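You operate a simulated robot arm through the tools that you are given. There is no shell and no other tool. Be economical: measure what you need, move in short steps, check, and stop when the job is done.

The job below is to be done with a simulated two-armed robot. You get a single attempt, and the scene is never put back.

## Task
Pick up the green can with one hand, pass it to the other hand and put it on the plywood table top. Set down upright: green can.

The check looks at the end state, three seconds after you hand in, the way a careful person would. Anything else that was tipped, shoved, dropped, spilled or broken makes it a failure.

## Robot
Two 7-joint arms with two-finger parallel grippers on one trunk, on a base that drives. Base frame: it is fixed to the floor where the robot stands at the start and does not move with it; the origin is under the middle of the robot, x ahead of it, y to its left, z up. Readings come in mm, degrees, newtons and seconds.
The left shoulder is at the start at [60, 143, 968], the right one opposite. With the tool pointing down near the work surface each hand reaches from about 300 to 720 mm from the robot's upright axis, wherever it stands, measured 20 degrees to its own side. Places, roughly: plywood table top [-1700, 100, 900]. Payload 1.57 kg a hand.
Tool frame (each hand has its own): the origin (TCP) lies between the finger pads and is the grasp point; the fingertips stand 30 mm ahead of it; z points along the fingers, y is the line along which they close. Largest opening 110 mm; finger width 24, thickness 12; the body of the gripper, 48 by 112 mm, starts 78 mm behind the TCP.
Orientation is that of the tool frame in the base frame, as a unit quaternion [w, x, y, z]. With the fingers straight down and closing along the base's y, the tool's x points along the base's -x, its y along +y and its z along -z.

## Interface
- The arms move only by the tool arm_command. It takes "left_plan", "right_plan" or both (then of equal length, played together; a hand with none holds still); each is a list of rows, each an object of numbers (a shift or turn left out is 0, a gripper value left out holds the last): "tx", "ty", "tz": the shift along the tool's x, y, z in units of 150 mm (1.0 is 150 mm); "rx", "ry", "rz": the turn, a rotation vector about the tool's x, y, z in units of 90 degrees (1.0 is 90 degrees); "jaw": the finger opening in mm, from 0 to 110. In form: [{"tx": .., "ty": .., "tz": .., "rx": .., "ry": .., "rz": .., "jaw": ..}, ...]. A call has 1 to 8 rows; each row is the pose to reach, as a shift and turn from the pose commanded when the call began, along the tool's axes at that moment. A call with a number of a shift or a turn outside -1 to 1 is refused whole. Rows are played at 5 a second. More than 50 mm and 8.6 degrees between two rows, or a gripper value outside its range, and nothing of the call is played. A pose out of reach is approached as far as the arm can. The call stops where the force on the tool passes 40 N (or 10 N more than at its start, if that is more) or the arm is blocked; 0.2 s more then pass. The fingers move at their own pace (about 45 mm/s each) and stop on an object; they squeeze with about 32 N. The grip force told is the motor's: it shows also when the fingers shut on nothing. Time passes only in rows, and 0.2 s behind the last, so rows that repeat a pose let the fingers close. The reply holds the time, the measured pose of the TCP, the force on the tool along the base axes, the opening and the grip force, in the units named above and with some noise, with the torque about the TCP (base axes, N m) and any sound that the robot's microphone picked up.
- Cameras (640 x 400 px; columns grow to the right, rows downward): "scene" is now at [45.4, -30.8, 1582.9]; the picture's right is [-0.35, -0.94, 0.00], its down [-0.66, 0.25, -0.71] and it looks along [0.66, -0.25, -0.70] (base axes); focal length 275 px, centre (320, 200). "left" rides on the left gripper at [70, -16, -141] in its tool frame; the picture's right is [0.23, 0.97, 0.00], its down [-0.86, 0.20, -0.48] and it looks along [-0.47, 0.11, 0.88] (tool axes); focal length 222 px, centre (320, 200). "right" rides on the right gripper at [70, 16, -141] in its tool frame; the picture's right is [-0.23, 0.97, 0.00], its down [-0.86, -0.20, -0.48] and it looks along [-0.47, -0.11, 0.88] (tool axes); focal length 222 px, centre (320, 200). There is no depth. A picture from a camera that has moved, and an enlarged one, comes with that camera's place and axes in the base frame and with its lens.
- capture(camera): a new picture of that camera. It takes no simulated time.
- slide_trunk(by): slides the trunk up (or, below 0, down) by that many mm; the arms and the scene camera ride with it, the base frame stays. It gives what a move gives, with no picture.
- roll_base(legs): drives the robot by 1 to 6 legs, each [ahead, left, turn to the left] in mm, mm and degrees, along the robot's own axes; the way and the turn of a leg run together, so that a leg with both is an arc; at most 1500 mm and 180 degrees a leg. The arms and the cameras ride along, it lands a little off, and it stops where it bumps. It gives what a move gives.
- pan_tilt(pan, tilt): turns the head with the scene camera to pan (to the left, within 86 degrees either way) and tilt (down, from -29 to 69), counted from straight ahead of the robot. It gives what a move gives.
- inspect(camera, box): a new picture of the part [left, top, right, bottom] of that camera's present view, enlarged. It takes no simulated time.
- close_job(): hands the job in; it is judged then, once.

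Work in short steps. Places have to be worked out from the pictures, the camera data and where the tool is seen: move nearer, look again, correct. Check each grasp and each placing, and mend what went wrong. You have 120 turns and 92 pictures in all, those below and enlarged ones among them. Open the grippers and draw the arms clear of the work before you hand the job in, unless the task says otherwise; then end with one line.

The tools are called after "Emit:" as a command line: name --argument value ..., lists and objects as JSON in quotes. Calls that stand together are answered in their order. arm_command: Moves the arms, as the interface text tells. Its arguments: {"type":"object","properties":{"left_plan":{"type":"array","items":{"type":"object","properties":{"tx":{"type":"number"},"ty":{"type":"number"},"tz":{"type":"number"},"rx":{"type":"number"},"ry":{"type":"number"},"rz":{"type":"number"},"jaw":{"type":"number"}}}},"right_plan":{"type":"array","items":{"type":"object","properties":{"tx":{"type":"number"},"ty":{"type":"number"},"tz":{"type":"number"},"rx":{"type":"number"},"ry":{"type":"number"},"rz":{"type":"number"},"jaw":{"type":"number"}}}}},"required":[]} The other tools are called the same way: slide_trunk (by) slides the trunk up or down; roll_base (legs) drives the base; pan_tilt (pan, tilt) turns the head that bears the scene camera; capture (camera) takes a picture; inspect (camera, box) takes an enlarged picture of a part of a camera's view; close_job () hands the job in.

At the start:

```text
time: 0.0
left_tool_pos: [525.9, 83.0, 1125.9]
left_orientation: [-0.001, 0.0, 1.0, 0.0]
left_wrist_force: [0.6, 0.0, 0.4]
left_ft_torque: [-0.04, 0.0, 0.0]
left_width: 110.1
left_finger_force: 0.0
right_tool_pos: [392.1, -348.0, 1101.5]
right_orientation: [0.0, 0.0, 1.0, 0.0]
right_wrist_force: [-0.6, 0.9, 0.4]
right_ft_torque: [0.02, -0.05, -0.02]
right_width: 110.3
right_finger_force: 0.0
trunk travel left (down, up): [-566.0, 24.0]
robot x, y, heading: [2.0, 1.2, 0.0]
head pan, tilt: [-20.7, 44.7]
```

scene: 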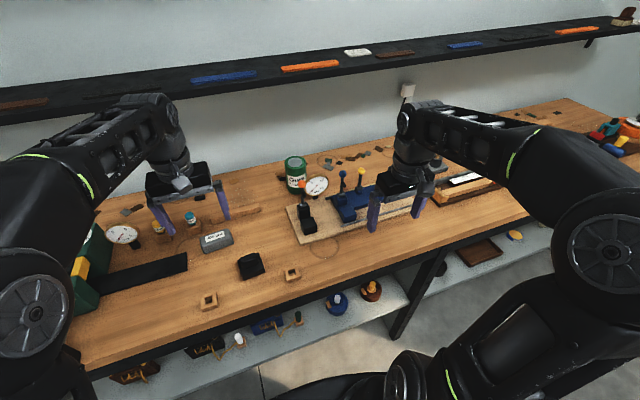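
right: 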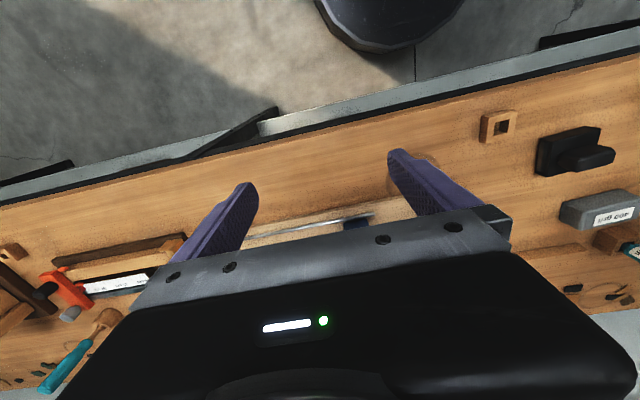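
left: 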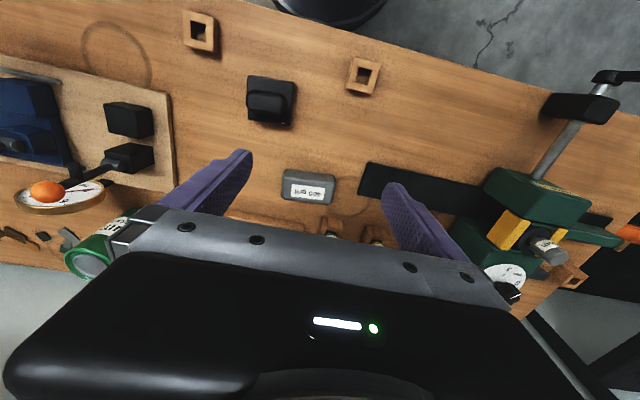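

The can is near (770, -210), behind a board that carries a dial indicator. I'll enlarge that area before planning.

Emit:
inspect --camera "scene" --box '[240, 130, 400, 230]'

Emit:
inspect --camera "left" --box '[0, 80, 240, 300]'

```text
4.00 times, centred on (320, 180) of scene
camera zoom: at [45.4, -30.8, 1582.9], right [-0.35, -0.94, 0.0], down [-0.66, 0.25, -0.71], along [0.66, -0.25, -0.7], focal length 1098 px, centre (320, 280)
```

zoom: 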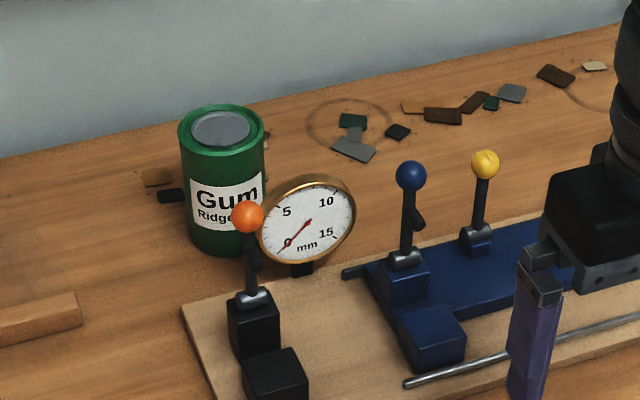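

```text
1.82 times, centred on (120, 190) of left
camera zoom: at [455.8, 65.3, 1266.2], right [-0.23, 0.97, 0.0], down [0.85, 0.2, 0.48], along [0.47, 0.11, -0.88], focal length 404 px, centre (684, 218)
```

zoom: 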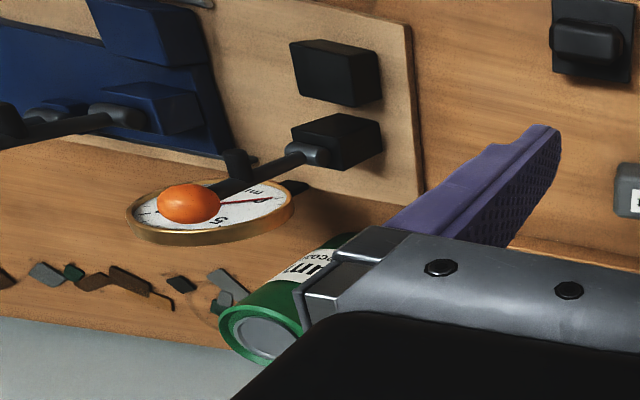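

The can is about 72 mm across and 110 mm tall, at about (788, -219), with its top near z 1010. It's out of comfortable reach, so I'll look down at the base to see how far it can drive forward.

Emit:
pan_tilt --pan 0 --tilt 69

Emit:
capture --camera "scene"

```text
time: 0.9
left_tool_pos: [525.5, 82.8, 1125.4]
left_orientation: [0.001, 0.0, 1.0, 0.0]
left_wrist_force: [0.0, 1.0, 1.3]
left_ft_torque: [-0.02, 0.01, 0.01]
left_width: 110.0
left_finger_force: 0.0
right_tool_pos: [392.7, -349.4, 1100.8]
right_orientation: [0.0, 0.0, 1.0, 0.0]
right_wrist_force: [-0.2, 0.5, 0.4]
right_ft_torque: [-0.01, 0.04, -0.03]
right_width: 110.2
right_finger_force: 0.1
trunk travel left (down, up): [-566.0, 24.0]
robot x, y, heading: [0.4, 3.6, 0.1]
head pan, tilt: [0.0, 68.8]
```

```text
86 pictures are left
camera scene: at [25.1, -2.0, 1553.7], right [0.0, -1.0, 0.0], down [-0.93, 0.0, -0.36], along [0.36, 0.0, -0.93], focal length 275 px, centre (320, 200)
```

scene: 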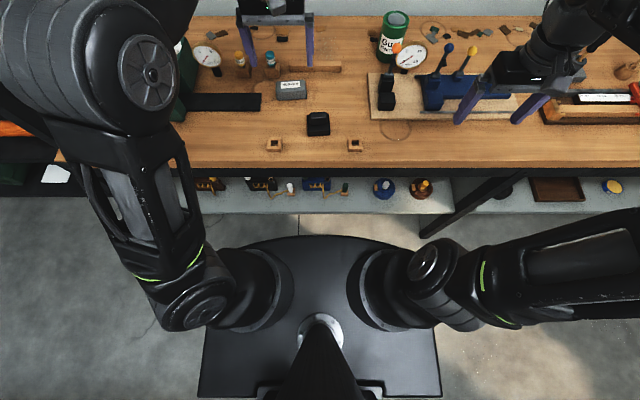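

The base front is near x 310 with its top at about z 370. The lower shelf edge is near x 358, z 546, so the base should pass under it. I'll check the table leg on the right first.

Emit:
inspect --camera "scene" --box '[360, 140, 520, 260]'

Emit:
capture --camera "right"

```text
3.33 times, centred on (440, 200) of scene
camera zoom: at [25.1, -2.0, 1553.7], right [0.0, -1.0, 0.0], down [-0.93, 0.0, -0.36], along [0.36, 0.0, -0.93], focal length 915 px, centre (-80, 200)
```

zoom: 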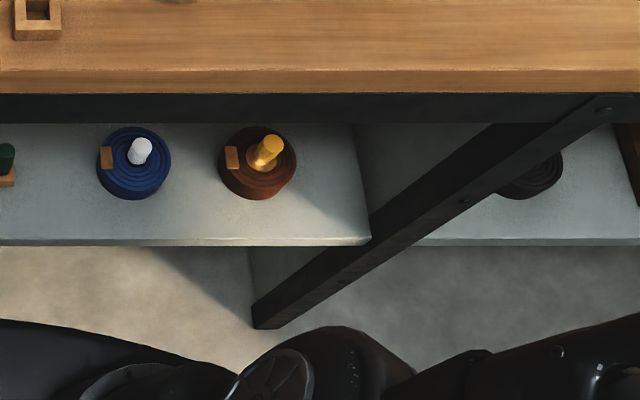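

```text
84 pictures are left
camera right: at [322.2, -333.1, 1242.2], right [0.23, 0.97, 0.0], down [0.86, -0.2, 0.48], along [0.47, -0.11, -0.88], focal length 222 px, centre (320, 200)
```

right: 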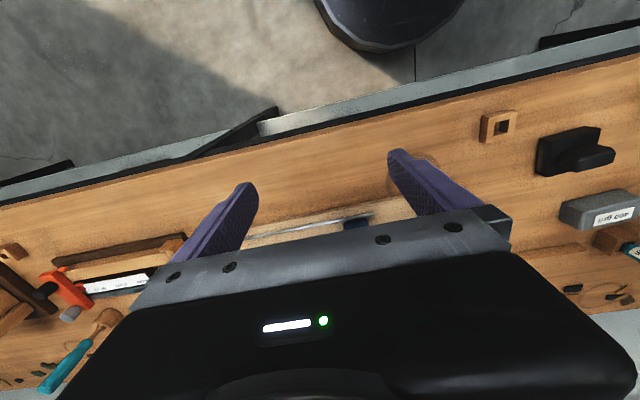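

The leg foot is at about (390, -580), well outside the base's path. I'll pull the left hand back, then drive ahead in small legs.

Emit:
arm_command --left_plan '[{"tx": 0.3, "ty": 0.2}, {"tx": 0.6, "ty": 0.5}, {"tx": 0.8, "ty": 0.8}]'

Emit:
roll_base --legs '[[60, 0, 0], [60, 0, 0]]'

Emit:
pan_tilt --pan -15 --tilt 35

Emit:
capture --camera "scene"

```text
refused: row 1 steps farther than a row can; nothing moved
```

```text
time: 2.4
left_tool_pos: [646.6, 83.3, 1123.9]
left_orientation: [0.0, -0.001, 1.0, 0.0]
left_wrist_force: [0.2, 0.2, 0.0]
left_ft_torque: [-0.01, 0.02, -0.02]
left_width: 110.1
left_finger_force: 0.1
right_tool_pos: [512.6, -347.7, 1099.8]
right_orientation: [-0.001, -0.001, 1.0, 0.0]
right_wrist_force: [1.1, -0.3, -0.1]
right_ft_torque: [-0.01, 0.02, 0.01]
right_width: 110.4
right_finger_force: 0.1
trunk travel left (down, up): [-566.0, 24.0]
robot x, y, heading: [123.1, -0.8, 0.1]
head pan, tilt: [0.0, 68.8]
```

```text
time: 3.4
left_tool_pos: [645.5, 82.7, 1124.4]
left_orientation: [0.001, -0.001, 1.0, 0.0]
left_wrist_force: [-0.9, -1.6, -0.1]
left_ft_torque: [0.0, 0.0, -0.03]
left_width: 110.1
left_finger_force: 0.1
right_tool_pos: [511.7, -348.4, 1101.0]
right_orientation: [0.0, 0.0, 1.0, 0.0]
right_wrist_force: [-0.3, 0.6, -0.1]
right_ft_torque: [0.01, -0.01, 0.0]
right_width: 110.2
right_finger_force: 0.0
trunk travel left (down, up): [-566.0, 24.0]
robot x, y, heading: [123.4, 3.1, -0.1]
head pan, tilt: [-15.0, 35.0]
```

```text
83 pictures are left
camera scene: at [173.2, -24.7, 1597.2], right [-0.26, -0.97, 0.0], down [-0.56, 0.15, -0.82], along [0.79, -0.21, -0.57], focal length 275 px, centre (320, 200)
```

scene: 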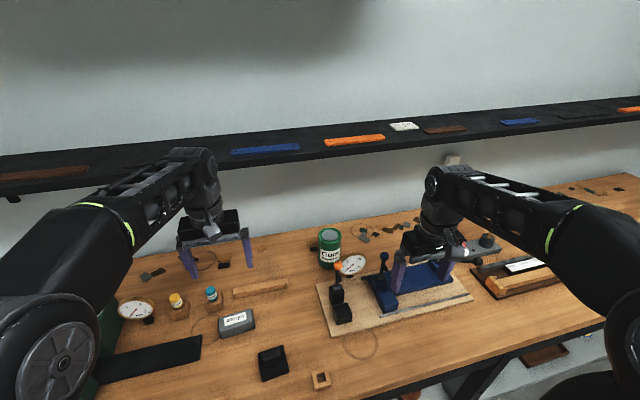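

Driving went fine. I'll zoom in to triangulate the can, the dial and the lever ball.

Emit:
inspect --camera "scene" --box '[280, 200, 440, 300]'

Emit:
capture --camera "right"

Emit:
arm_command --left_plan '[{"tx": 0.25, "ty": 0.15}, {"tx": 0.5, "ty": 0.3}, {"tx": 0.75, "ty": 0.45}, {"tx": 1.0, "ty": 0.6}]'

```text
4.00 times, centred on (360, 250) of scene
camera zoom: at [173.2, -24.7, 1597.2], right [-0.26, -0.97, 0.0], down [-0.56, 0.15, -0.82], along [0.79, -0.21, -0.57], focal length 1098 px, centre (160, 0)
```

zoom: 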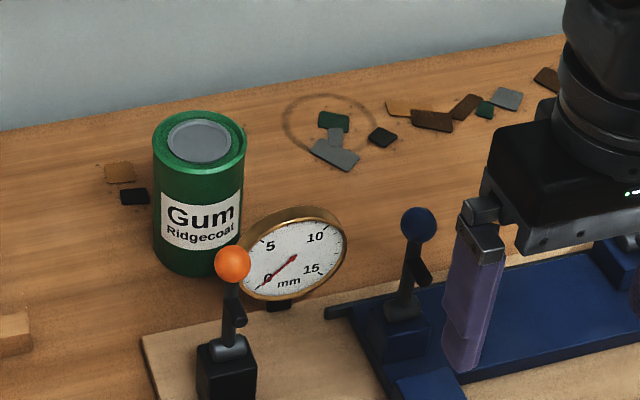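

```text
81 pictures are left
camera right: at [441.6, -332.7, 1242.2], right [0.23, 0.97, 0.0], down [0.86, -0.2, 0.48], along [0.47, -0.11, -0.88], focal length 222 px, centre (320, 200)
```

right: 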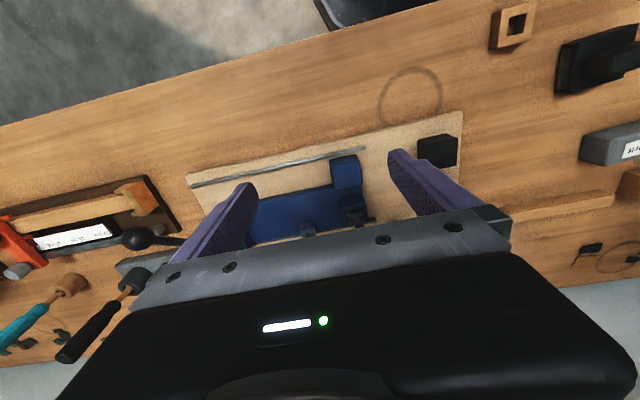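

```text
time: 4.4
left_tool_pos: [492.1, 175.5, 1125.6]
left_orientation: [0.001, -0.001, 1.0, 0.0]
left_wrist_force: [0.3, 0.2, -0.3]
left_ft_torque: [-0.01, -0.01, -0.01]
left_width: 110.0
left_finger_force: 0.1
right_tool_pos: [511.0, -346.4, 1101.2]
right_orientation: [0.0, 0.0, 1.0, 0.0]
right_wrist_force: [0.3, 0.1, 0.7]
right_ft_torque: [0.01, 0.01, -0.01]
right_width: 110.2
right_finger_force: 0.1
trunk travel left (down, up): [-566.0, 24.0]
robot x, y, heading: [120.0, -1.0, 0.2]
head pan, tilt: [-15.0, 35.0]
```

The can is at about (785, -217) with its top near 1012. The lever balls are near z 1060 and the dial centre is at about (664, -254, 998). The shelf front is near x 795, z 1290. I'll raise the right hand, move it over, and tilt it 20° forward so the wrist stays clear of the shelf.

Emit:
arm_command --right_plan '[{"tz": -0.2}, {"tz": -0.4}, {"tz": -0.4, "tx": -0.22, "ty": 0.22, "ry": -0.05}, {"tz": -0.4, "tx": -0.44, "ty": 0.44, "ry": -0.12}, {"tz": -0.4, "tx": -0.66, "ty": 0.66, "ry": -0.17}, {"tz": -0.4, "tx": -0.867, "ty": 0.867, "ry": -0.222}, {"tz": -0.4, "tx": -0.867, "ty": 0.867, "ry": -0.222}]'

Emit:
capture --camera "scene"

Emit:
capture --camera "right"

```text
time: 6.0
left_tool_pos: [492.5, 174.2, 1125.4]
left_orientation: [0.0, 0.0, 1.0, 0.0]
left_wrist_force: [-1.0, 0.7, 0.8]
left_ft_torque: [0.02, -0.01, 0.0]
left_width: 109.9
left_finger_force: 0.1
right_tool_pos: [641.7, -219.0, 1158.5]
right_orientation: [0.174, 0.001, 0.985, 0.0]
right_wrist_force: [-0.9, 0.2, 0.2]
right_ft_torque: [0.03, 0.0, -0.01]
right_width: 110.0
right_finger_force: 0.1
right hand out of reach, approached as far as the arm can: row 2
trunk travel left (down, up): [-566.0, 24.0]
robot x, y, heading: [117.4, -0.3, 0.3]
head pan, tilt: [-15.0, 35.0]
```

```text
80 pictures are left
camera scene: at [173.1, -25.0, 1597.3], right [-0.26, -0.97, 0.0], down [-0.55, 0.15, -0.82], along [0.79, -0.21, -0.57], focal length 275 px, centre (320, 200)
```

scene: 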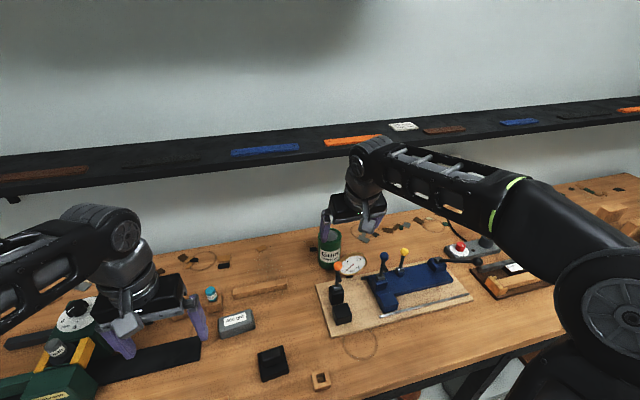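

```text
79 pictures are left
camera right: at [528.1, -203.9, 1267.3], right [0.21, 0.97, 0.08], down [0.64, -0.2, 0.74], along [0.74, -0.11, -0.67], focal length 222 px, centre (320, 200)
```

right: 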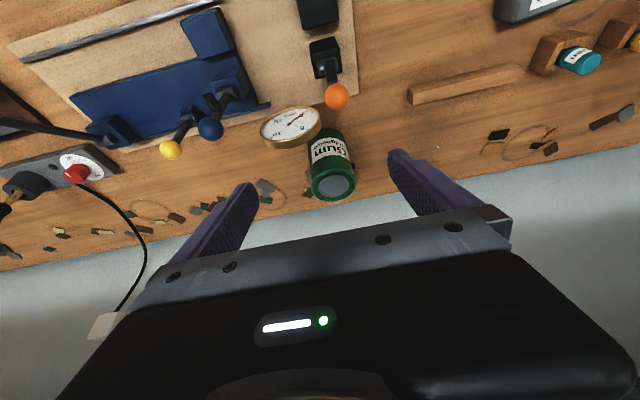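

The right camera puts the can top at about (782, -218), which agrees with the scene estimate. Next I'll go to a pre-grasp point 110 mm back along the tilted tool axis.

Emit:
arm_command --right_plan '[{"tx": -0.172, "tz": 0.204}, {"tx": -0.344, "tz": 0.408}, {"tx": -0.515, "tz": 0.613}, {"tx": -0.515, "tz": 0.613}]'

Emit:
capture --camera "right"

Emit:
inspect --camera "scene" --box '[270, 120, 450, 310]'

```text
time: 7.0
left_tool_pos: [492.1, 174.1, 1125.1]
left_orientation: [0.001, -0.001, 1.0, 0.0]
left_wrist_force: [0.1, 0.1, -0.3]
left_ft_torque: [-0.02, -0.03, 0.0]
left_width: 110.1
left_finger_force: 0.1
right_tool_pos: [744.9, -219.2, 1099.5]
right_orientation: [0.174, 0.0, 0.985, 0.001]
right_wrist_force: [-0.1, 0.3, -0.1]
right_ft_torque: [-0.01, 0.0, 0.04]
right_width: 110.2
right_finger_force: 0.1
trunk travel left (down, up): [-566.0, 24.0]
robot x, y, heading: [115.0, 1.8, 0.2]
head pan, tilt: [-15.0, 35.0]
```

```text
78 pictures are left
camera right: at [631.5, -204.2, 1208.3], right [0.21, 0.97, 0.08], down [0.64, -0.2, 0.74], along [0.74, -0.11, -0.67], focal length 222 px, centre (320, 200)
```

right: 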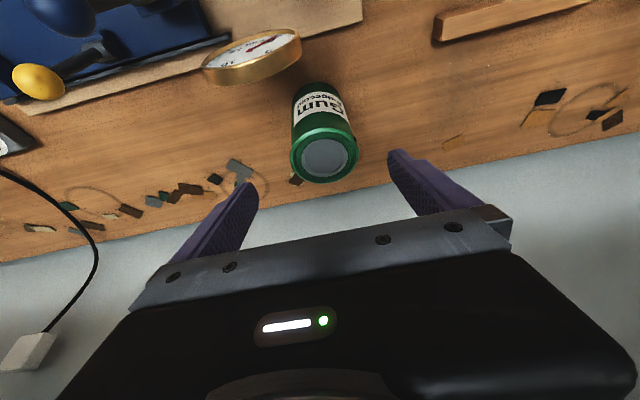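

```text
2.11 times, centred on (360, 215) of scene
camera zoom: at [172.2, -24.6, 1597.4], right [-0.26, -0.97, 0.0], down [-0.55, 0.15, -0.82], along [0.79, -0.21, -0.57], focal length 578 px, centre (236, 168)
```

zoom: 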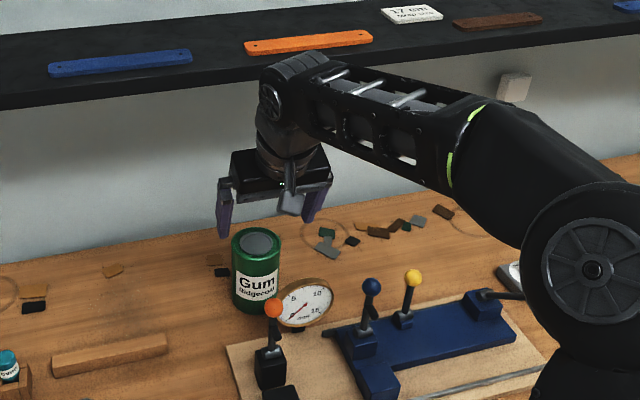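

The path is clear and the can sits centred between the fingers. I'll advance 110 mm along the tool axis.

Emit:
arm_command --right_plan '[{"tz": 0.2, "ty": 0.013}, {"tz": 0.4, "ty": 0.013}, {"tz": 0.57, "ty": 0.013}, {"tz": 0.72, "ty": 0.013}, {"tz": 0.72, "ty": 0.013}]'

Emit:
capture --camera "right"

Emit:
inspect --camera "scene" --box '[280, 160, 440, 300]'

```text
time: 8.2
left_tool_pos: [493.1, 173.3, 1125.2]
left_orientation: [0.001, -0.001, 1.0, 0.0]
left_wrist_force: [0.8, 0.6, 0.2]
left_ft_torque: [-0.01, 0.03, 0.0]
left_width: 110.2
left_finger_force: 0.1
right_tool_pos: [782.7, -215.7, 997.0]
right_orientation: [0.173, -0.001, 0.985, 0.0]
right_wrist_force: [0.4, 0.1, 0.1]
right_ft_torque: [-0.03, 0.0, -0.05]
right_width: 110.0
right_finger_force: 0.0
trunk travel left (down, up): [-566.0, 24.0]
robot x, y, heading: [116.9, -1.7, 0.2]
head pan, tilt: [-15.0, 35.0]
```

```text
76 pictures are left
camera right: at [668.8, -200.4, 1106.2], right [0.21, 0.97, 0.08], down [0.64, -0.2, 0.74], along [0.74, -0.11, -0.67], focal length 222 px, centre (320, 200)
```

right: 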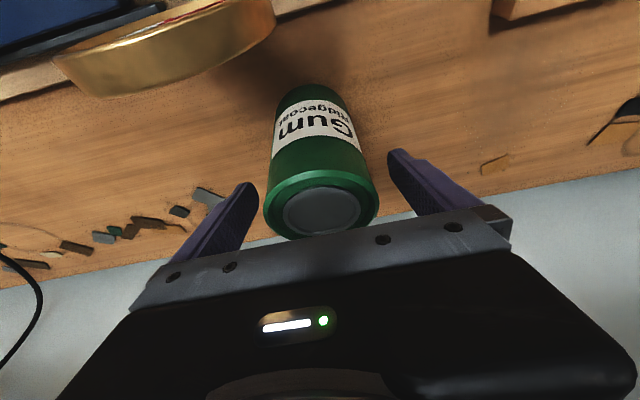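

```text
2.86 times, centred on (360, 230) of scene
camera zoom: at [173.1, -24.6, 1597.3], right [-0.26, -0.97, 0.0], down [-0.55, 0.15, -0.82], along [0.79, -0.21, -0.57], focal length 784 px, centre (206, 114)
```

zoom: 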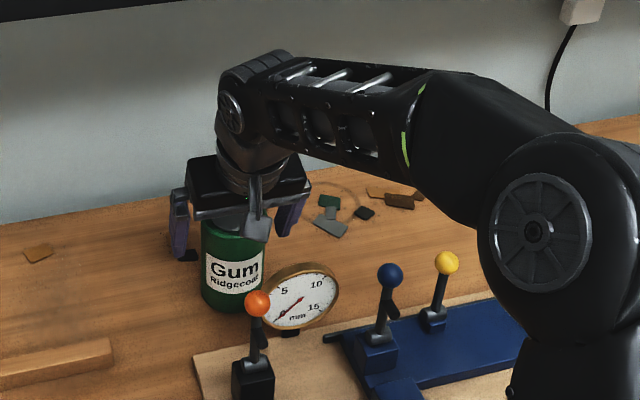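

The hand is centred on the can, so I'll close the fingers.

Emit:
arm_command --right_plan '[{"jaw": 55}, {"jaw": 55}, {"jaw": 55}, {"jaw": 55}, {"jaw": 55}]'

Emit:
capture --camera "right"

```text
time: 9.4
left_tool_pos: [493.1, 174.0, 1126.0]
left_orientation: [0.0, -0.001, 1.0, 0.0]
left_wrist_force: [-0.1, 0.5, -0.1]
left_ft_torque: [-0.03, 0.0, 0.02]
left_width: 110.2
left_finger_force: 0.0
right_tool_pos: [781.8, -214.5, 997.6]
right_orientation: [0.175, -0.001, 0.985, 0.0]
right_wrist_force: [-0.2, 0.8, 0.3]
right_ft_torque: [0.07, -0.06, -0.02]
right_width: 71.0
right_finger_force: 31.6
trunk travel left (down, up): [-566.0, 24.0]
robot x, y, heading: [120.5, 1.5, -0.1]
head pan, tilt: [-15.0, 35.0]
```

```text
74 pictures are left
camera right: at [668.9, -200.3, 1106.2], right [0.21, 0.97, 0.08], down [0.64, -0.2, 0.74], along [0.74, -0.11, -0.67], focal length 222 px, centre (320, 200)
```

right: 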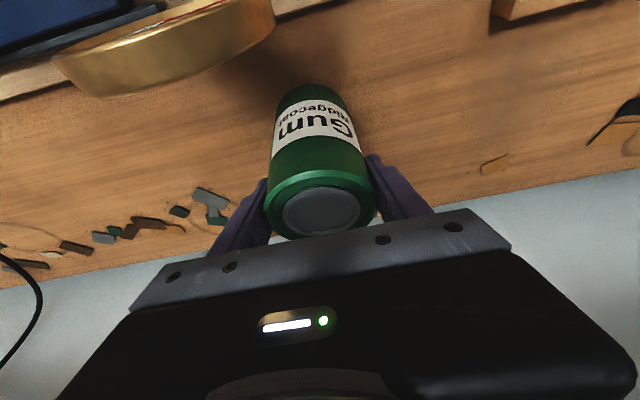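

The can is gripped at 71 mm with 32 N. I'll lift it straight up 100 mm and check for slip.

Emit:
arm_command --right_plan '[{"tx": -0.034, "tz": -0.094}, {"tx": -0.114, "tz": -0.313}, {"tx": -0.19, "tz": -0.52}, {"tx": -0.228, "tz": -0.627}, {"tx": -0.228, "tz": -0.627}]'

Emit:
capture --camera "right"

Emit:
inspect --camera "scene" --box '[240, 110, 440, 300]'

```text
time: 10.6
left_tool_pos: [493.0, 174.3, 1125.0]
left_orientation: [0.0, -0.001, 1.0, -0.001]
left_wrist_force: [0.7, -0.1, -0.3]
left_ft_torque: [0.0, 0.03, 0.0]
left_width: 109.7
left_finger_force: 0.0
right_tool_pos: [782.7, -215.8, 1100.0]
right_orientation: [0.174, -0.001, 0.985, 0.0]
right_wrist_force: [0.8, -0.6, -0.1]
right_ft_torque: [0.03, -0.01, -0.01]
right_width: 55.0
right_finger_force: 0.1
trunk travel left (down, up): [-566.0, 24.0]
robot x, y, heading: [118.0, 2.6, 0.3]
head pan, tilt: [-15.0, 35.0]
```

```text
73 pictures are left
camera right: at [668.6, -201.7, 1208.4], right [0.21, 0.97, 0.08], down [0.64, -0.2, 0.74], along [0.74, -0.11, -0.67], focal length 222 px, centre (320, 200)
```

right: 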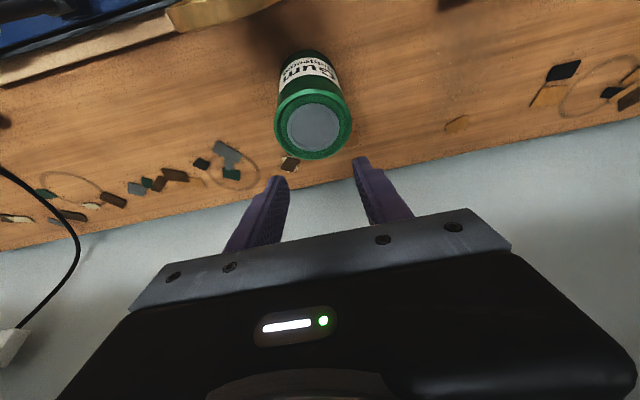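

```text
2.11 times, centred on (340, 205) of scene
camera zoom: at [173.4, -24.7, 1597.3], right [-0.26, -0.97, 0.0], down [-0.55, 0.15, -0.82], along [0.79, -0.21, -0.57], focal length 578 px, centre (278, 190)
```

zoom: 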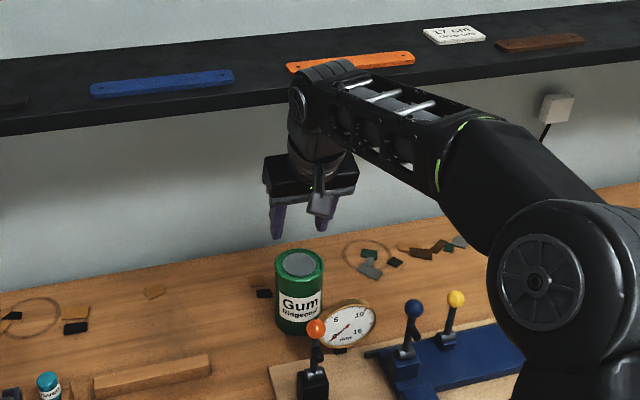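

The can slipped out but still stands at (781, -217). I'll open, go deeper with the pads around mid-height, and test-lift slowly to read the weight.

Emit:
arm_command --right_plan '[{"jaw": 110}, {"jaw": 110}, {"jaw": 110}, {"jaw": 110, "tx": 0.08, "tz": 0.22}, {"tx": 0.16, "tz": 0.44}, {"tx": 0.24, "tz": 0.66}, {"tx": 0.305, "tz": 0.838, "ty": -0.006}, {"tx": 0.305, "tz": 0.838, "ty": -0.006}]'

Emit:
capture --camera "right"

Emit:
inspect --camera "scene" --box '[280, 160, 440, 300]'

```text
time: 12.4
left_tool_pos: [492.8, 173.3, 1125.6]
left_orientation: [0.001, -0.001, 1.0, 0.0]
left_wrist_force: [0.6, 0.2, 1.0]
left_ft_torque: [-0.03, 0.02, -0.05]
left_width: 109.7
left_finger_force: 0.1
right_tool_pos: [782.2, -216.6, 965.9]
right_orientation: [0.173, -0.002, 0.985, 0.001]
right_wrist_force: [-0.3, 0.0, -0.3]
right_ft_torque: [-0.01, 0.03, -0.03]
right_width: 110.0
right_finger_force: 0.1
trunk travel left (down, up): [-566.0, 24.0]
robot x, y, heading: [117.9, 1.6, 0.2]
head pan, tilt: [-15.0, 35.0]
```

```text
71 pictures are left
camera right: at [667.6, -201.1, 1074.6], right [0.21, 0.97, 0.08], down [0.64, -0.2, 0.74], along [0.74, -0.11, -0.67], focal length 222 px, centre (320, 200)
```

right: 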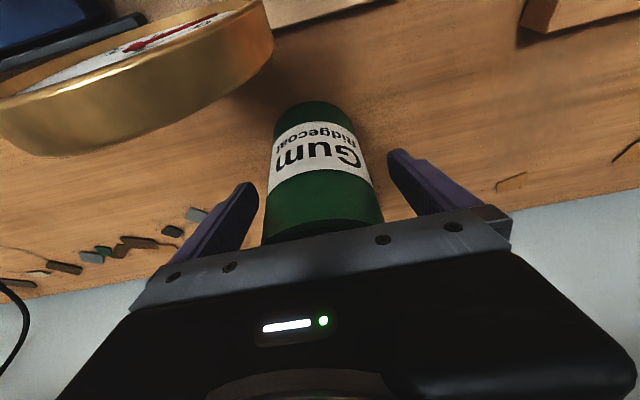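

```text
2.86 times, centred on (360, 230) of scene
camera zoom: at [173.2, -24.6, 1597.3], right [-0.26, -0.97, 0.0], down [-0.55, 0.15, -0.82], along [0.79, -0.21, -0.57], focal length 784 px, centre (206, 114)
```

zoom: 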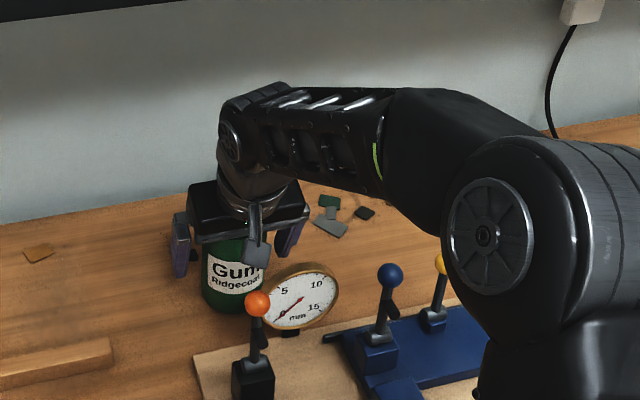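

There was no contact on the way down. I'll close fully and do a small, slow test lift.

Emit:
arm_command --right_plan '[{"jaw": 30}, {"jaw": 30}, {"jaw": 30}, {"jaw": 30}, {"jaw": 30, "tx": -0.007, "tz": -0.019}, {"jaw": 30, "tx": -0.016, "tz": -0.044}, {"jaw": 30, "tx": -0.023, "tz": -0.063}, {"jaw": 30, "tx": -0.023, "tz": -0.063}]'

Emit:
capture --camera "right"

```text
time: 14.2
left_tool_pos: [493.4, 174.1, 1124.1]
left_orientation: [0.0, -0.001, 1.0, 0.0]
left_wrist_force: [-0.2, -0.2, -0.1]
left_ft_torque: [0.0, -0.01, -0.01]
left_width: 110.1
left_finger_force: 0.0
right_tool_pos: [781.5, -217.5, 974.2]
right_orientation: [0.172, -0.001, 0.985, 0.0]
right_wrist_force: [0.1, 0.6, -4.9]
right_ft_torque: [-0.04, 0.02, -0.01]
right_width: 71.3
right_finger_force: 32.0
trunk travel left (down, up): [-566.0, 24.0]
robot x, y, heading: [120.5, 1.3, 0.1]
head pan, tilt: [-15.0, 35.0]
```

```text
69 pictures are left
camera right: at [668.0, -201.1, 1084.2], right [0.21, 0.97, 0.08], down [0.64, -0.2, 0.74], along [0.74, -0.11, -0.67], focal length 222 px, centre (320, 200)
```

right: 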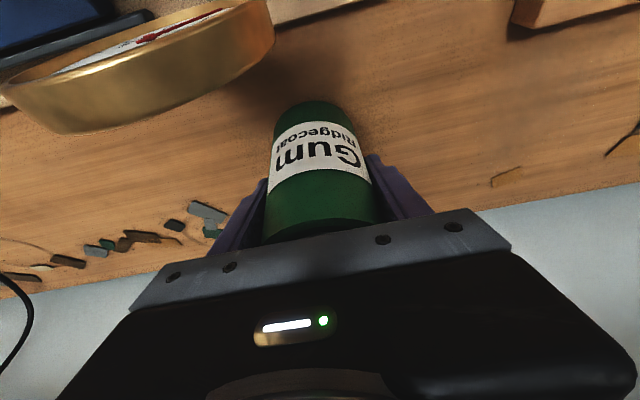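

The test lift shows 4.9 N of weight, carried with no slip. I'll keep lifting slowly.

Emit:
arm_command --right_plan '[{"tx": -0.015, "tz": -0.041}, {"tx": -0.046, "tz": -0.127}, {"tx": -0.085, "tz": -0.234}, {"tx": -0.125, "tz": -0.343}, {"tx": -0.165, "tz": -0.453}, {"tx": -0.2, "tz": -0.55}, {"tx": -0.228, "tz": -0.627}, {"tx": -0.239, "tz": -0.658}]'

Emit:
capture --camera "right"

Emit:
capture --camera "scene"

```text
time: 16.0
left_tool_pos: [493.2, 174.0, 1124.5]
left_orientation: [0.0, -0.001, 1.0, 0.0]
left_wrist_force: [0.0, -0.5, 0.3]
left_ft_torque: [-0.01, -0.04, 0.01]
left_width: 109.9
left_finger_force: 0.0
right_tool_pos: [783.4, -217.7, 1079.5]
right_orientation: [0.173, -0.002, 0.985, 0.001]
right_wrist_force: [0.3, 0.4, -5.1]
right_ft_torque: [0.0, 0.0, 0.01]
right_width: 70.9
right_finger_force: 31.7
trunk travel left (down, up): [-566.0, 24.0]
robot x, y, heading: [118.1, 0.3, -0.0]
head pan, tilt: [-15.0, 35.0]
```

```text
68 pictures are left
camera right: at [668.9, -201.8, 1189.0], right [0.21, 0.97, 0.08], down [0.64, -0.2, 0.74], along [0.74, -0.11, -0.67], focal length 222 px, centre (320, 200)
```

right: 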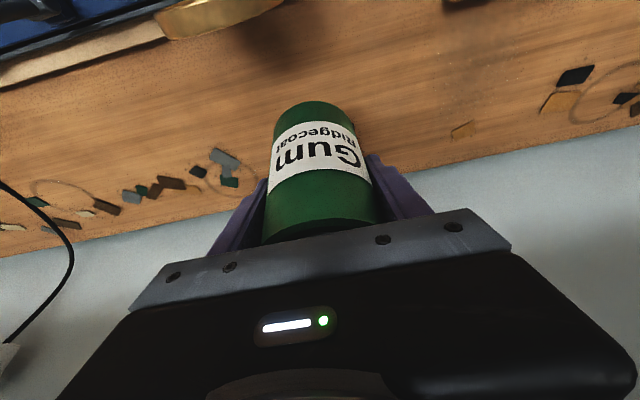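

```text
67 pictures are left
camera scene: at [173.9, -24.8, 1597.3], right [-0.26, -0.97, 0.0], down [-0.55, 0.15, -0.82], along [0.79, -0.21, -0.57], focal length 275 px, centre (320, 200)
```

scene: 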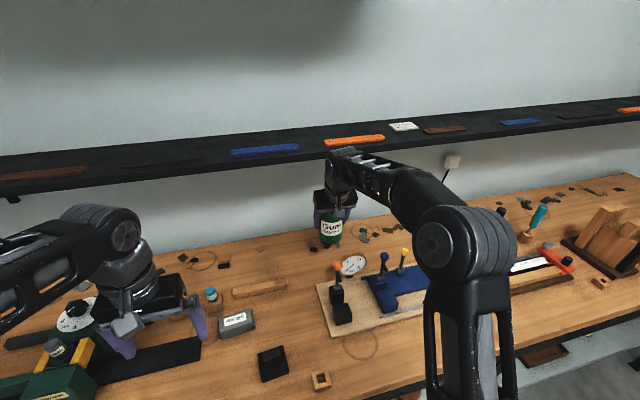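

It's held firmly. I'll move the can left, clear of the levers, and then back toward me.

Emit:
arm_command --right_plan '[{"ty": 0.08}, {"ty": 0.22}, {"ty": 0.38}, {"ty": 0.55}, {"ty": 0.72, "tx": 0.03, "tz": -0.011}, {"ty": 0.87, "tx": 0.13, "tz": -0.047}, {"ty": 0.96, "tx": 0.25, "tz": -0.091}, {"ty": 1.0, "tx": 0.3, "tz": -0.109}]'

Emit:
arm_command --right_plan '[{"tx": 0.06, "tz": -0.022}, {"tx": 0.2, "tz": -0.073}, {"tx": 0.36, "tz": -0.131}, {"tx": 0.52, "tz": -0.189}, {"tx": 0.68, "tz": -0.247}, {"tx": 0.84, "tz": -0.306}, {"tx": 0.95, "tz": -0.346}, {"tx": 1.0, "tz": -0.364}]'

Emit:
capture --camera "scene"

```text
time: 17.8
left_tool_pos: [493.8, 174.3, 1125.4]
left_orientation: [0.001, -0.001, 1.0, 0.0]
left_wrist_force: [-0.1, 0.3, 0.4]
left_ft_torque: [0.02, -0.02, -0.04]
left_width: 110.1
left_finger_force: 0.1
right_tool_pos: [733.1, -68.6, 1081.6]
right_orientation: [0.173, -0.001, 0.985, 0.0]
right_wrist_force: [0.4, -0.4, -4.5]
right_ft_torque: [0.0, -0.03, -0.02]
right_width: 71.2
right_finger_force: 32.4
trunk travel left (down, up): [-566.0, 24.0]
robot x, y, heading: [118.5, 0.3, 0.0]
head pan, tilt: [-15.0, 35.0]
```

```text
time: 19.6
left_tool_pos: [492.4, 174.8, 1124.9]
left_orientation: [0.001, -0.001, 1.0, 0.0]
left_wrist_force: [-0.1, -0.3, -0.1]
left_ft_torque: [0.0, -0.04, -0.02]
left_width: 109.9
left_finger_force: 0.1
right_tool_pos: [573.5, -66.4, 1083.0]
right_orientation: [0.174, 0.0, 0.985, 0.0]
right_wrist_force: [0.4, -0.6, -5.3]
right_ft_torque: [0.02, 0.0, -0.01]
right_width: 71.0
right_finger_force: 32.0
trunk travel left (down, up): [-566.0, 24.0]
robot x, y, heading: [117.6, 1.5, 0.2]
head pan, tilt: [-15.0, 35.0]
```

```text
66 pictures are left
camera scene: at [173.5, -24.7, 1597.3], right [-0.26, -0.97, 0.0], down [-0.55, 0.15, -0.82], along [0.79, -0.21, -0.57], focal length 275 px, centre (320, 200)
```

scene: 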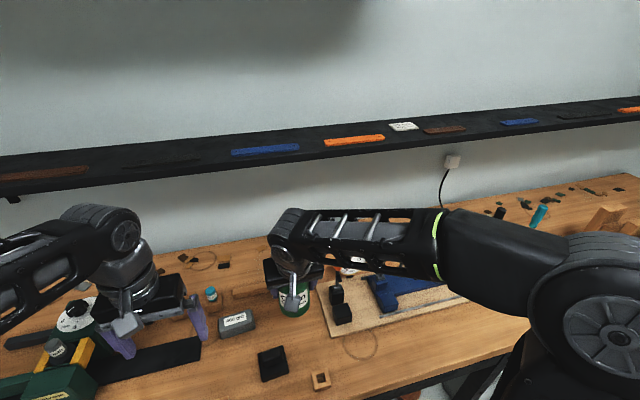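

The can is secure. I'll back the base away from the bench before manoeuvring the left arm.

Emit:
roll_base --legs '[[-200, 0, 0], [-200, 0, 0]]'

Emit:
pan_tilt --pan 5 --tilt 50

Emit:
capture --camera "scene"

Emit:
capture --camera "right"

```text
time: 22.4
left_tool_pos: [92.2, 174.1, 1126.1]
left_orientation: [0.002, 0.0, 1.0, 0.0]
left_wrist_force: [0.4, 0.6, 0.6]
left_ft_torque: [0.0, 0.01, -0.04]
left_width: 109.8
left_finger_force: 0.0
right_tool_pos: [172.1, -67.3, 1082.1]
right_orientation: [0.174, 0.0, 0.985, 0.0]
right_wrist_force: [-0.8, -0.3, -5.4]
right_ft_torque: [0.0, 0.0, 0.03]
right_width: 71.1
right_finger_force: 32.1
trunk travel left (down, up): [-566.0, 24.0]
robot x, y, heading: [-284.6, -1.4, -0.3]
head pan, tilt: [-15.0, 35.0]
```

```text
time: 23.2
left_tool_pos: [93.6, 174.3, 1125.4]
left_orientation: [0.001, 0.0, 1.0, 0.0]
left_wrist_force: [0.2, 0.3, -0.1]
left_ft_torque: [0.0, 0.01, 0.02]
left_width: 110.0
left_finger_force: 0.1
right_tool_pos: [173.8, -67.1, 1081.8]
right_orientation: [0.174, -0.001, 0.985, 0.0]
right_wrist_force: [0.2, -0.1, -5.7]
right_ft_torque: [0.01, 0.0, 0.0]
right_width: 71.0
right_finger_force: 31.4
trunk travel left (down, up): [-566.0, 24.0]
robot x, y, heading: [-279.2, -0.1, -0.0]
head pan, tilt: [5.0, 50.0]
```

```text
65 pictures are left
camera scene: at [-234.7, 4.2, 1575.6], right [0.09, -1.0, 0.0], down [-0.76, -0.07, -0.64], along [0.64, 0.06, -0.77], focal length 275 px, centre (320, 200)
```

scene: 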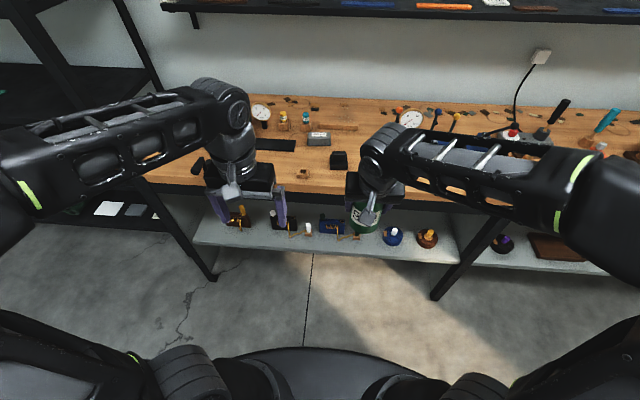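

```text
64 pictures are left
camera right: at [60.0, -51.6, 1190.4], right [0.21, 0.97, 0.08], down [0.64, -0.2, 0.74], along [0.74, -0.11, -0.67], focal length 222 px, centre (320, 200)
```

right: 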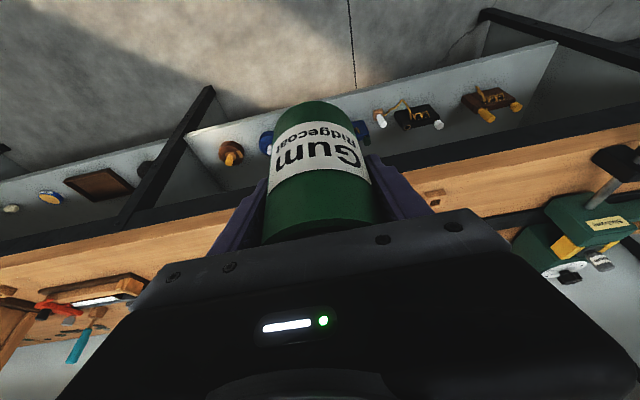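

I'm clear of the bench. For the hand-over the left hand should point toward -y, tilted 15° down and closing along x, with its camera on top. I'll turn it there in two halves, moving away slightly first.

Emit:
arm_command --left_plan '[{"rx": 0.046, "ry": 0.046, "rz": -0.06, "ty": 0.1}, {"rx": 0.092, "ry": 0.092, "rz": -0.12, "ty": 0.2}, {"rx": 0.138, "ry": 0.138, "rz": -0.18, "ty": 0.3}, {"rx": 0.184, "ry": 0.184, "rz": -0.24, "ty": 0.3}, {"rx": 0.23, "ry": 0.23, "rz": -0.3, "ty": 0.3}, {"rx": 0.276, "ry": 0.276, "rz": -0.36, "ty": 0.3}, {"rx": 0.3225, "ry": 0.3225, "rz": -0.4205, "ty": 0.3}, {"rx": 0.3225, "ry": 0.3225, "rz": -0.4205, "ty": 0.3}]'

Emit:
capture --camera "scene"

```text
time: 25.0
left_tool_pos: [101.4, 185.8, 1100.2]
left_orientation: [-0.212, -0.315, 0.887, -0.262]
left_wrist_force: [0.5, -1.7, 0.5]
left_ft_torque: [0.04, 0.01, 0.01]
left_width: 110.2
left_finger_force: 0.0
left hand out of reach, approached as far as the arm can: row 2, 3, 4, 5, 6, 7, 8
right_tool_pos: [173.0, -68.8, 1080.2]
right_orientation: [0.174, -0.001, 0.985, 0.0]
right_wrist_force: [-0.3, 0.2, -5.3]
right_ft_torque: [0.01, -0.03, 0.03]
right_width: 71.0
right_finger_force: 32.1
trunk travel left (down, up): [-566.0, 24.0]
robot x, y, heading: [-279.9, -0.8, 0.0]
head pan, tilt: [5.0, 50.0]
```

```text
63 pictures are left
camera scene: at [-234.9, 3.6, 1575.6], right [0.09, -1.0, 0.0], down [-0.76, -0.07, -0.64], along [0.64, 0.06, -0.77], focal length 275 px, centre (320, 200)
```

scene: 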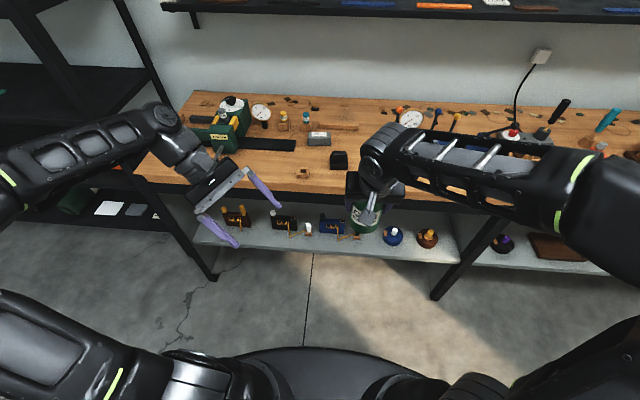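

The left wrist can't make that posture. I'll use a symmetric hand-over instead: right hand yawed +45°, left hand yawed -45° and leaning 60°, both pointing inward. First I'll undo the left turn.

Emit:
arm_command --left_plan '[{"rx": -0.046, "ry": -0.046, "rz": 0.06}, {"rx": -0.092, "ry": -0.092, "rz": 0.12}, {"rx": -0.138, "ry": -0.138, "rz": 0.18}, {"rx": -0.184, "ry": -0.184, "rz": 0.24}, {"rx": -0.23, "ry": -0.23, "rz": 0.3}, {"rx": -0.276, "ry": -0.276, "rz": 0.36}, {"rx": -0.3225, "ry": -0.3225, "rz": 0.4205}, {"rx": -0.3225, "ry": -0.3225, "rz": 0.4205}]'

```text
time: 26.8
left_tool_pos: [99.0, 183.1, 1099.5]
left_orientation: [0.037, -0.007, 0.999, -0.005]
left_wrist_force: [-0.3, 0.9, 0.1]
left_ft_torque: [0.01, -0.02, 0.0]
left_width: 110.1
left_finger_force: 0.1
right_tool_pos: [174.6, -68.7, 1081.9]
right_orientation: [0.173, 0.0, 0.985, 0.0]
right_wrist_force: [-0.2, -1.6, -5.6]
right_ft_torque: [-0.01, -0.01, 0.0]
right_width: 70.8
right_finger_force: 31.9
trunk travel left (down, up): [-566.0, 24.0]
robot x, y, heading: [-282.5, 1.7, -0.1]
head pan, tilt: [5.0, 50.0]
```

The commanded pose gets clipped to the one reached, so I'll work from measured poses. Now I'll turn the left hand toward lean 60° and yaw -45°, and at the same time yaw the right hand +45° about the vertical with the can.

Emit:
arm_command --left_plan '[{"rx": 0.023, "ry": -0.049, "rz": 0.037, "tx": -0.06, "tz": -0.05}, {"rx": 0.052, "ry": -0.11, "rz": 0.083, "tx": -0.12, "tz": -0.1}, {"rx": 0.081, "ry": -0.173, "rz": 0.13, "tx": -0.18, "tz": -0.15}, {"rx": 0.11, "ry": -0.235, "rz": 0.176, "tx": -0.24, "tz": -0.2}, {"rx": 0.1375, "ry": -0.293, "rz": 0.2195, "tx": -0.3, "tz": -0.25}, {"rx": 0.1375, "ry": -0.293, "rz": 0.2195, "tx": -0.3, "tz": -0.25}]' --right_plan '[{"rx": -0.014, "rz": -0.039}, {"rx": -0.043, "rz": -0.118}, {"rx": -0.071, "rz": -0.196}, {"rx": -0.1, "rz": -0.275}, {"rx": -0.128, "rz": -0.352}, {"rx": -0.154, "rz": -0.423}]'

Emit:
capture --camera "scene"

```text
time: 28.2
left_tool_pos: [142.5, 185.8, 1140.7]
left_orientation: [0.262, 0.165, 0.945, -0.103]
left_wrist_force: [-0.1, -1.0, 0.6]
left_ft_torque: [0.03, -0.02, 0.0]
left_width: 109.8
left_finger_force: 0.1
right_tool_pos: [174.7, -68.5, 1080.4]
right_orientation: [0.163, -0.341, 0.924, 0.06]
right_wrist_force: [-0.9, 0.1, -4.9]
right_ft_torque: [0.04, 0.01, -0.01]
right_width: 71.0
right_finger_force: 32.0
trunk travel left (down, up): [-566.0, 24.0]
robot x, y, heading: [-281.4, 0.6, -0.0]
head pan, tilt: [5.0, 50.0]
```

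```text
62 pictures are left
camera scene: at [-234.4, 3.9, 1575.5], right [0.09, -1.0, 0.0], down [-0.76, -0.07, -0.64], along [0.64, 0.06, -0.77], focal length 275 px, centre (320, 200)
```

scene: 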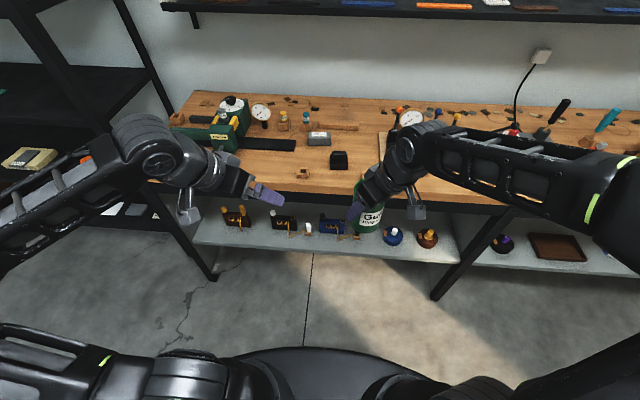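

Both are working. I'll finish the left turn and move the can forward to the hand-over spot.

Emit:
arm_command --left_plan '[{"rx": 0.023, "ry": -0.049, "rz": 0.037}, {"rx": 0.052, "ry": -0.11, "rz": 0.083}, {"rx": 0.081, "ry": -0.173, "rz": 0.13}, {"rx": 0.11, "ry": -0.235, "rz": 0.176}, {"rx": 0.1375, "ry": -0.293, "rz": 0.2195}, {"rx": 0.1375, "ry": -0.293, "rz": 0.2195}, {"rx": 0.1375, "ry": -0.293, "rz": 0.2195}, {"rx": 0.1375, "ry": -0.293, "rz": 0.2195}]' --right_plan '[{"tx": -0.06, "ty": -0.028, "tz": 0.022}, {"tx": -0.17, "ty": -0.079, "tz": 0.062}, {"tx": -0.29, "ty": -0.135, "tz": 0.106}, {"tx": -0.41, "ty": -0.19, "tz": 0.149}, {"tx": -0.53, "ty": -0.246, "tz": 0.193}, {"tx": -0.64, "ty": -0.297, "tz": 0.233}, {"tx": -0.72, "ty": -0.334, "tz": 0.262}, {"tx": -0.75, "ty": -0.348, "tz": 0.273}]'

Emit:
capture --camera "scene"

Emit:
capture --camera "left"

Emit:
capture --camera "right"

```text
time: 30.0
left_tool_pos: [141.6, 185.3, 1140.9]
left_orientation: [0.464, 0.322, 0.803, -0.192]
left_wrist_force: [-0.1, 0.1, 0.1]
left_ft_torque: [0.03, -0.05, 0.0]
left_width: 110.0
left_finger_force: 0.1
right_tool_pos: [298.5, -28.6, 1079.9]
right_orientation: [0.161, -0.342, 0.924, 0.061]
right_wrist_force: [-0.2, -0.2, -4.1]
right_ft_torque: [0.03, -0.01, 0.02]
right_width: 71.1
right_finger_force: 32.2
trunk travel left (down, up): [-566.0, 24.0]
robot x, y, heading: [-281.5, -0.5, 0.1]
head pan, tilt: [5.0, 50.0]
```

```text
61 pictures are left
camera scene: at [-234.4, 4.3, 1575.5], right [0.09, -1.0, 0.0], down [-0.76, -0.07, -0.64], along [0.64, 0.06, -0.77], focal length 275 px, centre (320, 200)
```

scene: 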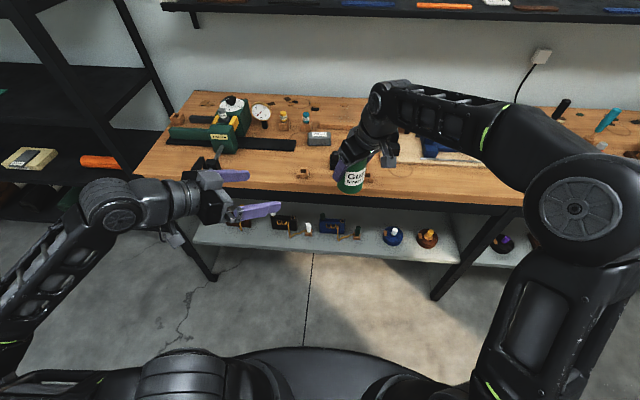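

```text
60 pictures are left
camera left: at [17.6, 281.1, 1149.5], right [0.59, 0.78, -0.21], down [0.15, 0.14, 0.98], along [0.79, -0.61, -0.03], focal length 222 px, centre (320, 200)
```

left: 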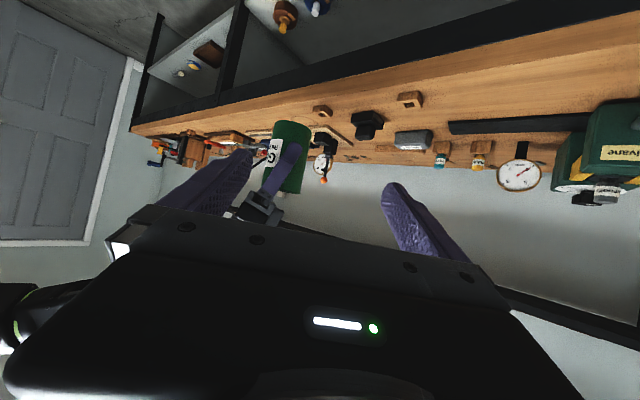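

```text
59 pictures are left
camera right: at [201.9, -91.1, 1189.7], right [-0.47, 0.88, 0.08], down [0.62, 0.26, 0.74], along [0.63, 0.4, -0.67], focal length 222 px, centre (320, 200)
```

right: 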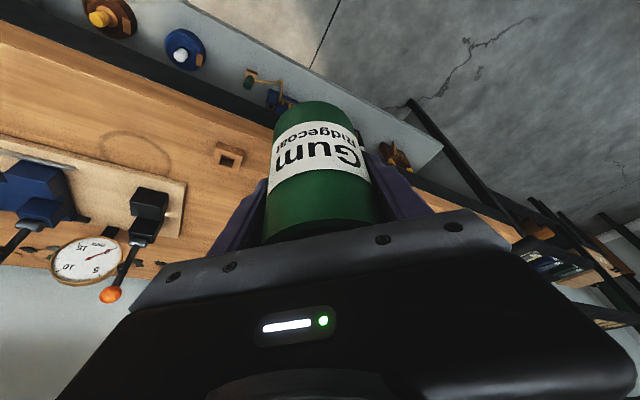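

The left camera confirms the can at about (299, -27, 1069). I'll move the left hand to a pre-grasp point 150 mm short on its approach line.

Emit:
arm_command --left_plan '[{"tx": -0.08, "ty": -0.06, "tz": 0.16}, {"tx": -0.16, "ty": -0.12, "tz": 0.32}, {"tx": -0.24, "ty": -0.18, "tz": 0.48}, {"tx": -0.32, "ty": -0.24, "tz": 0.64}, {"tx": -0.389, "ty": -0.293, "tz": 0.787}, {"tx": -0.389, "ty": -0.293, "tz": 0.787}]'

Emit:
capture --camera "left"

Emit:
capture --camera "scene"

```text
time: 31.4
left_tool_pos: [206.6, 62.8, 1133.2]
left_orientation: [0.464, 0.322, 0.803, -0.192]
left_wrist_force: [1.4, 0.4, 0.3]
left_ft_torque: [0.02, -0.02, 0.02]
left_width: 109.8
left_finger_force: 0.0
right_tool_pos: [297.2, -28.8, 1081.4]
right_orientation: [0.163, -0.342, 0.924, 0.06]
right_wrist_force: [-0.4, -0.6, -5.2]
right_ft_torque: [0.01, -0.03, -0.01]
right_width: 71.3
right_finger_force: 31.7
trunk travel left (down, up): [-566.0, 24.0]
robot x, y, heading: [-279.6, -2.7, 0.3]
head pan, tilt: [5.0, 50.0]
```

```text
58 pictures are left
camera left: at [81.9, 159.2, 1141.9], right [0.59, 0.78, -0.21], down [0.15, 0.15, 0.98], along [0.79, -0.61, -0.03], focal length 222 px, centre (320, 200)
```

left: 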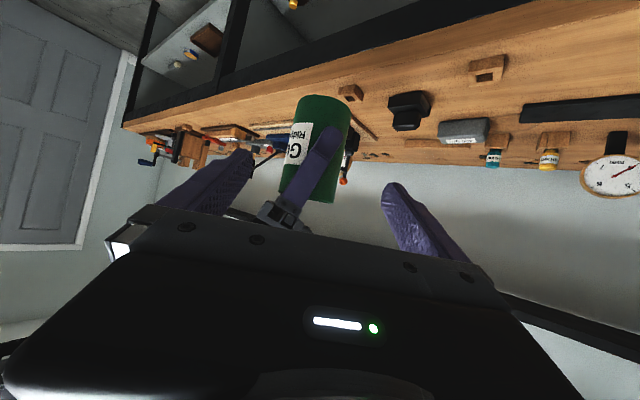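

```text
57 pictures are left
camera scene: at [-234.6, 5.0, 1575.5], right [0.09, -1.0, 0.0], down [-0.76, -0.07, -0.64], along [0.64, 0.06, -0.77], focal length 275 px, centre (320, 200)
```

scene: 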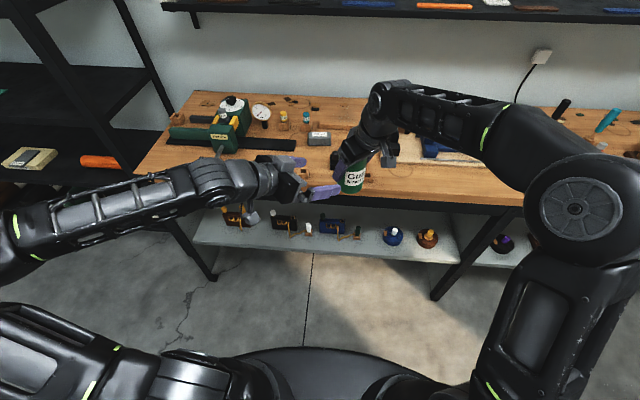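

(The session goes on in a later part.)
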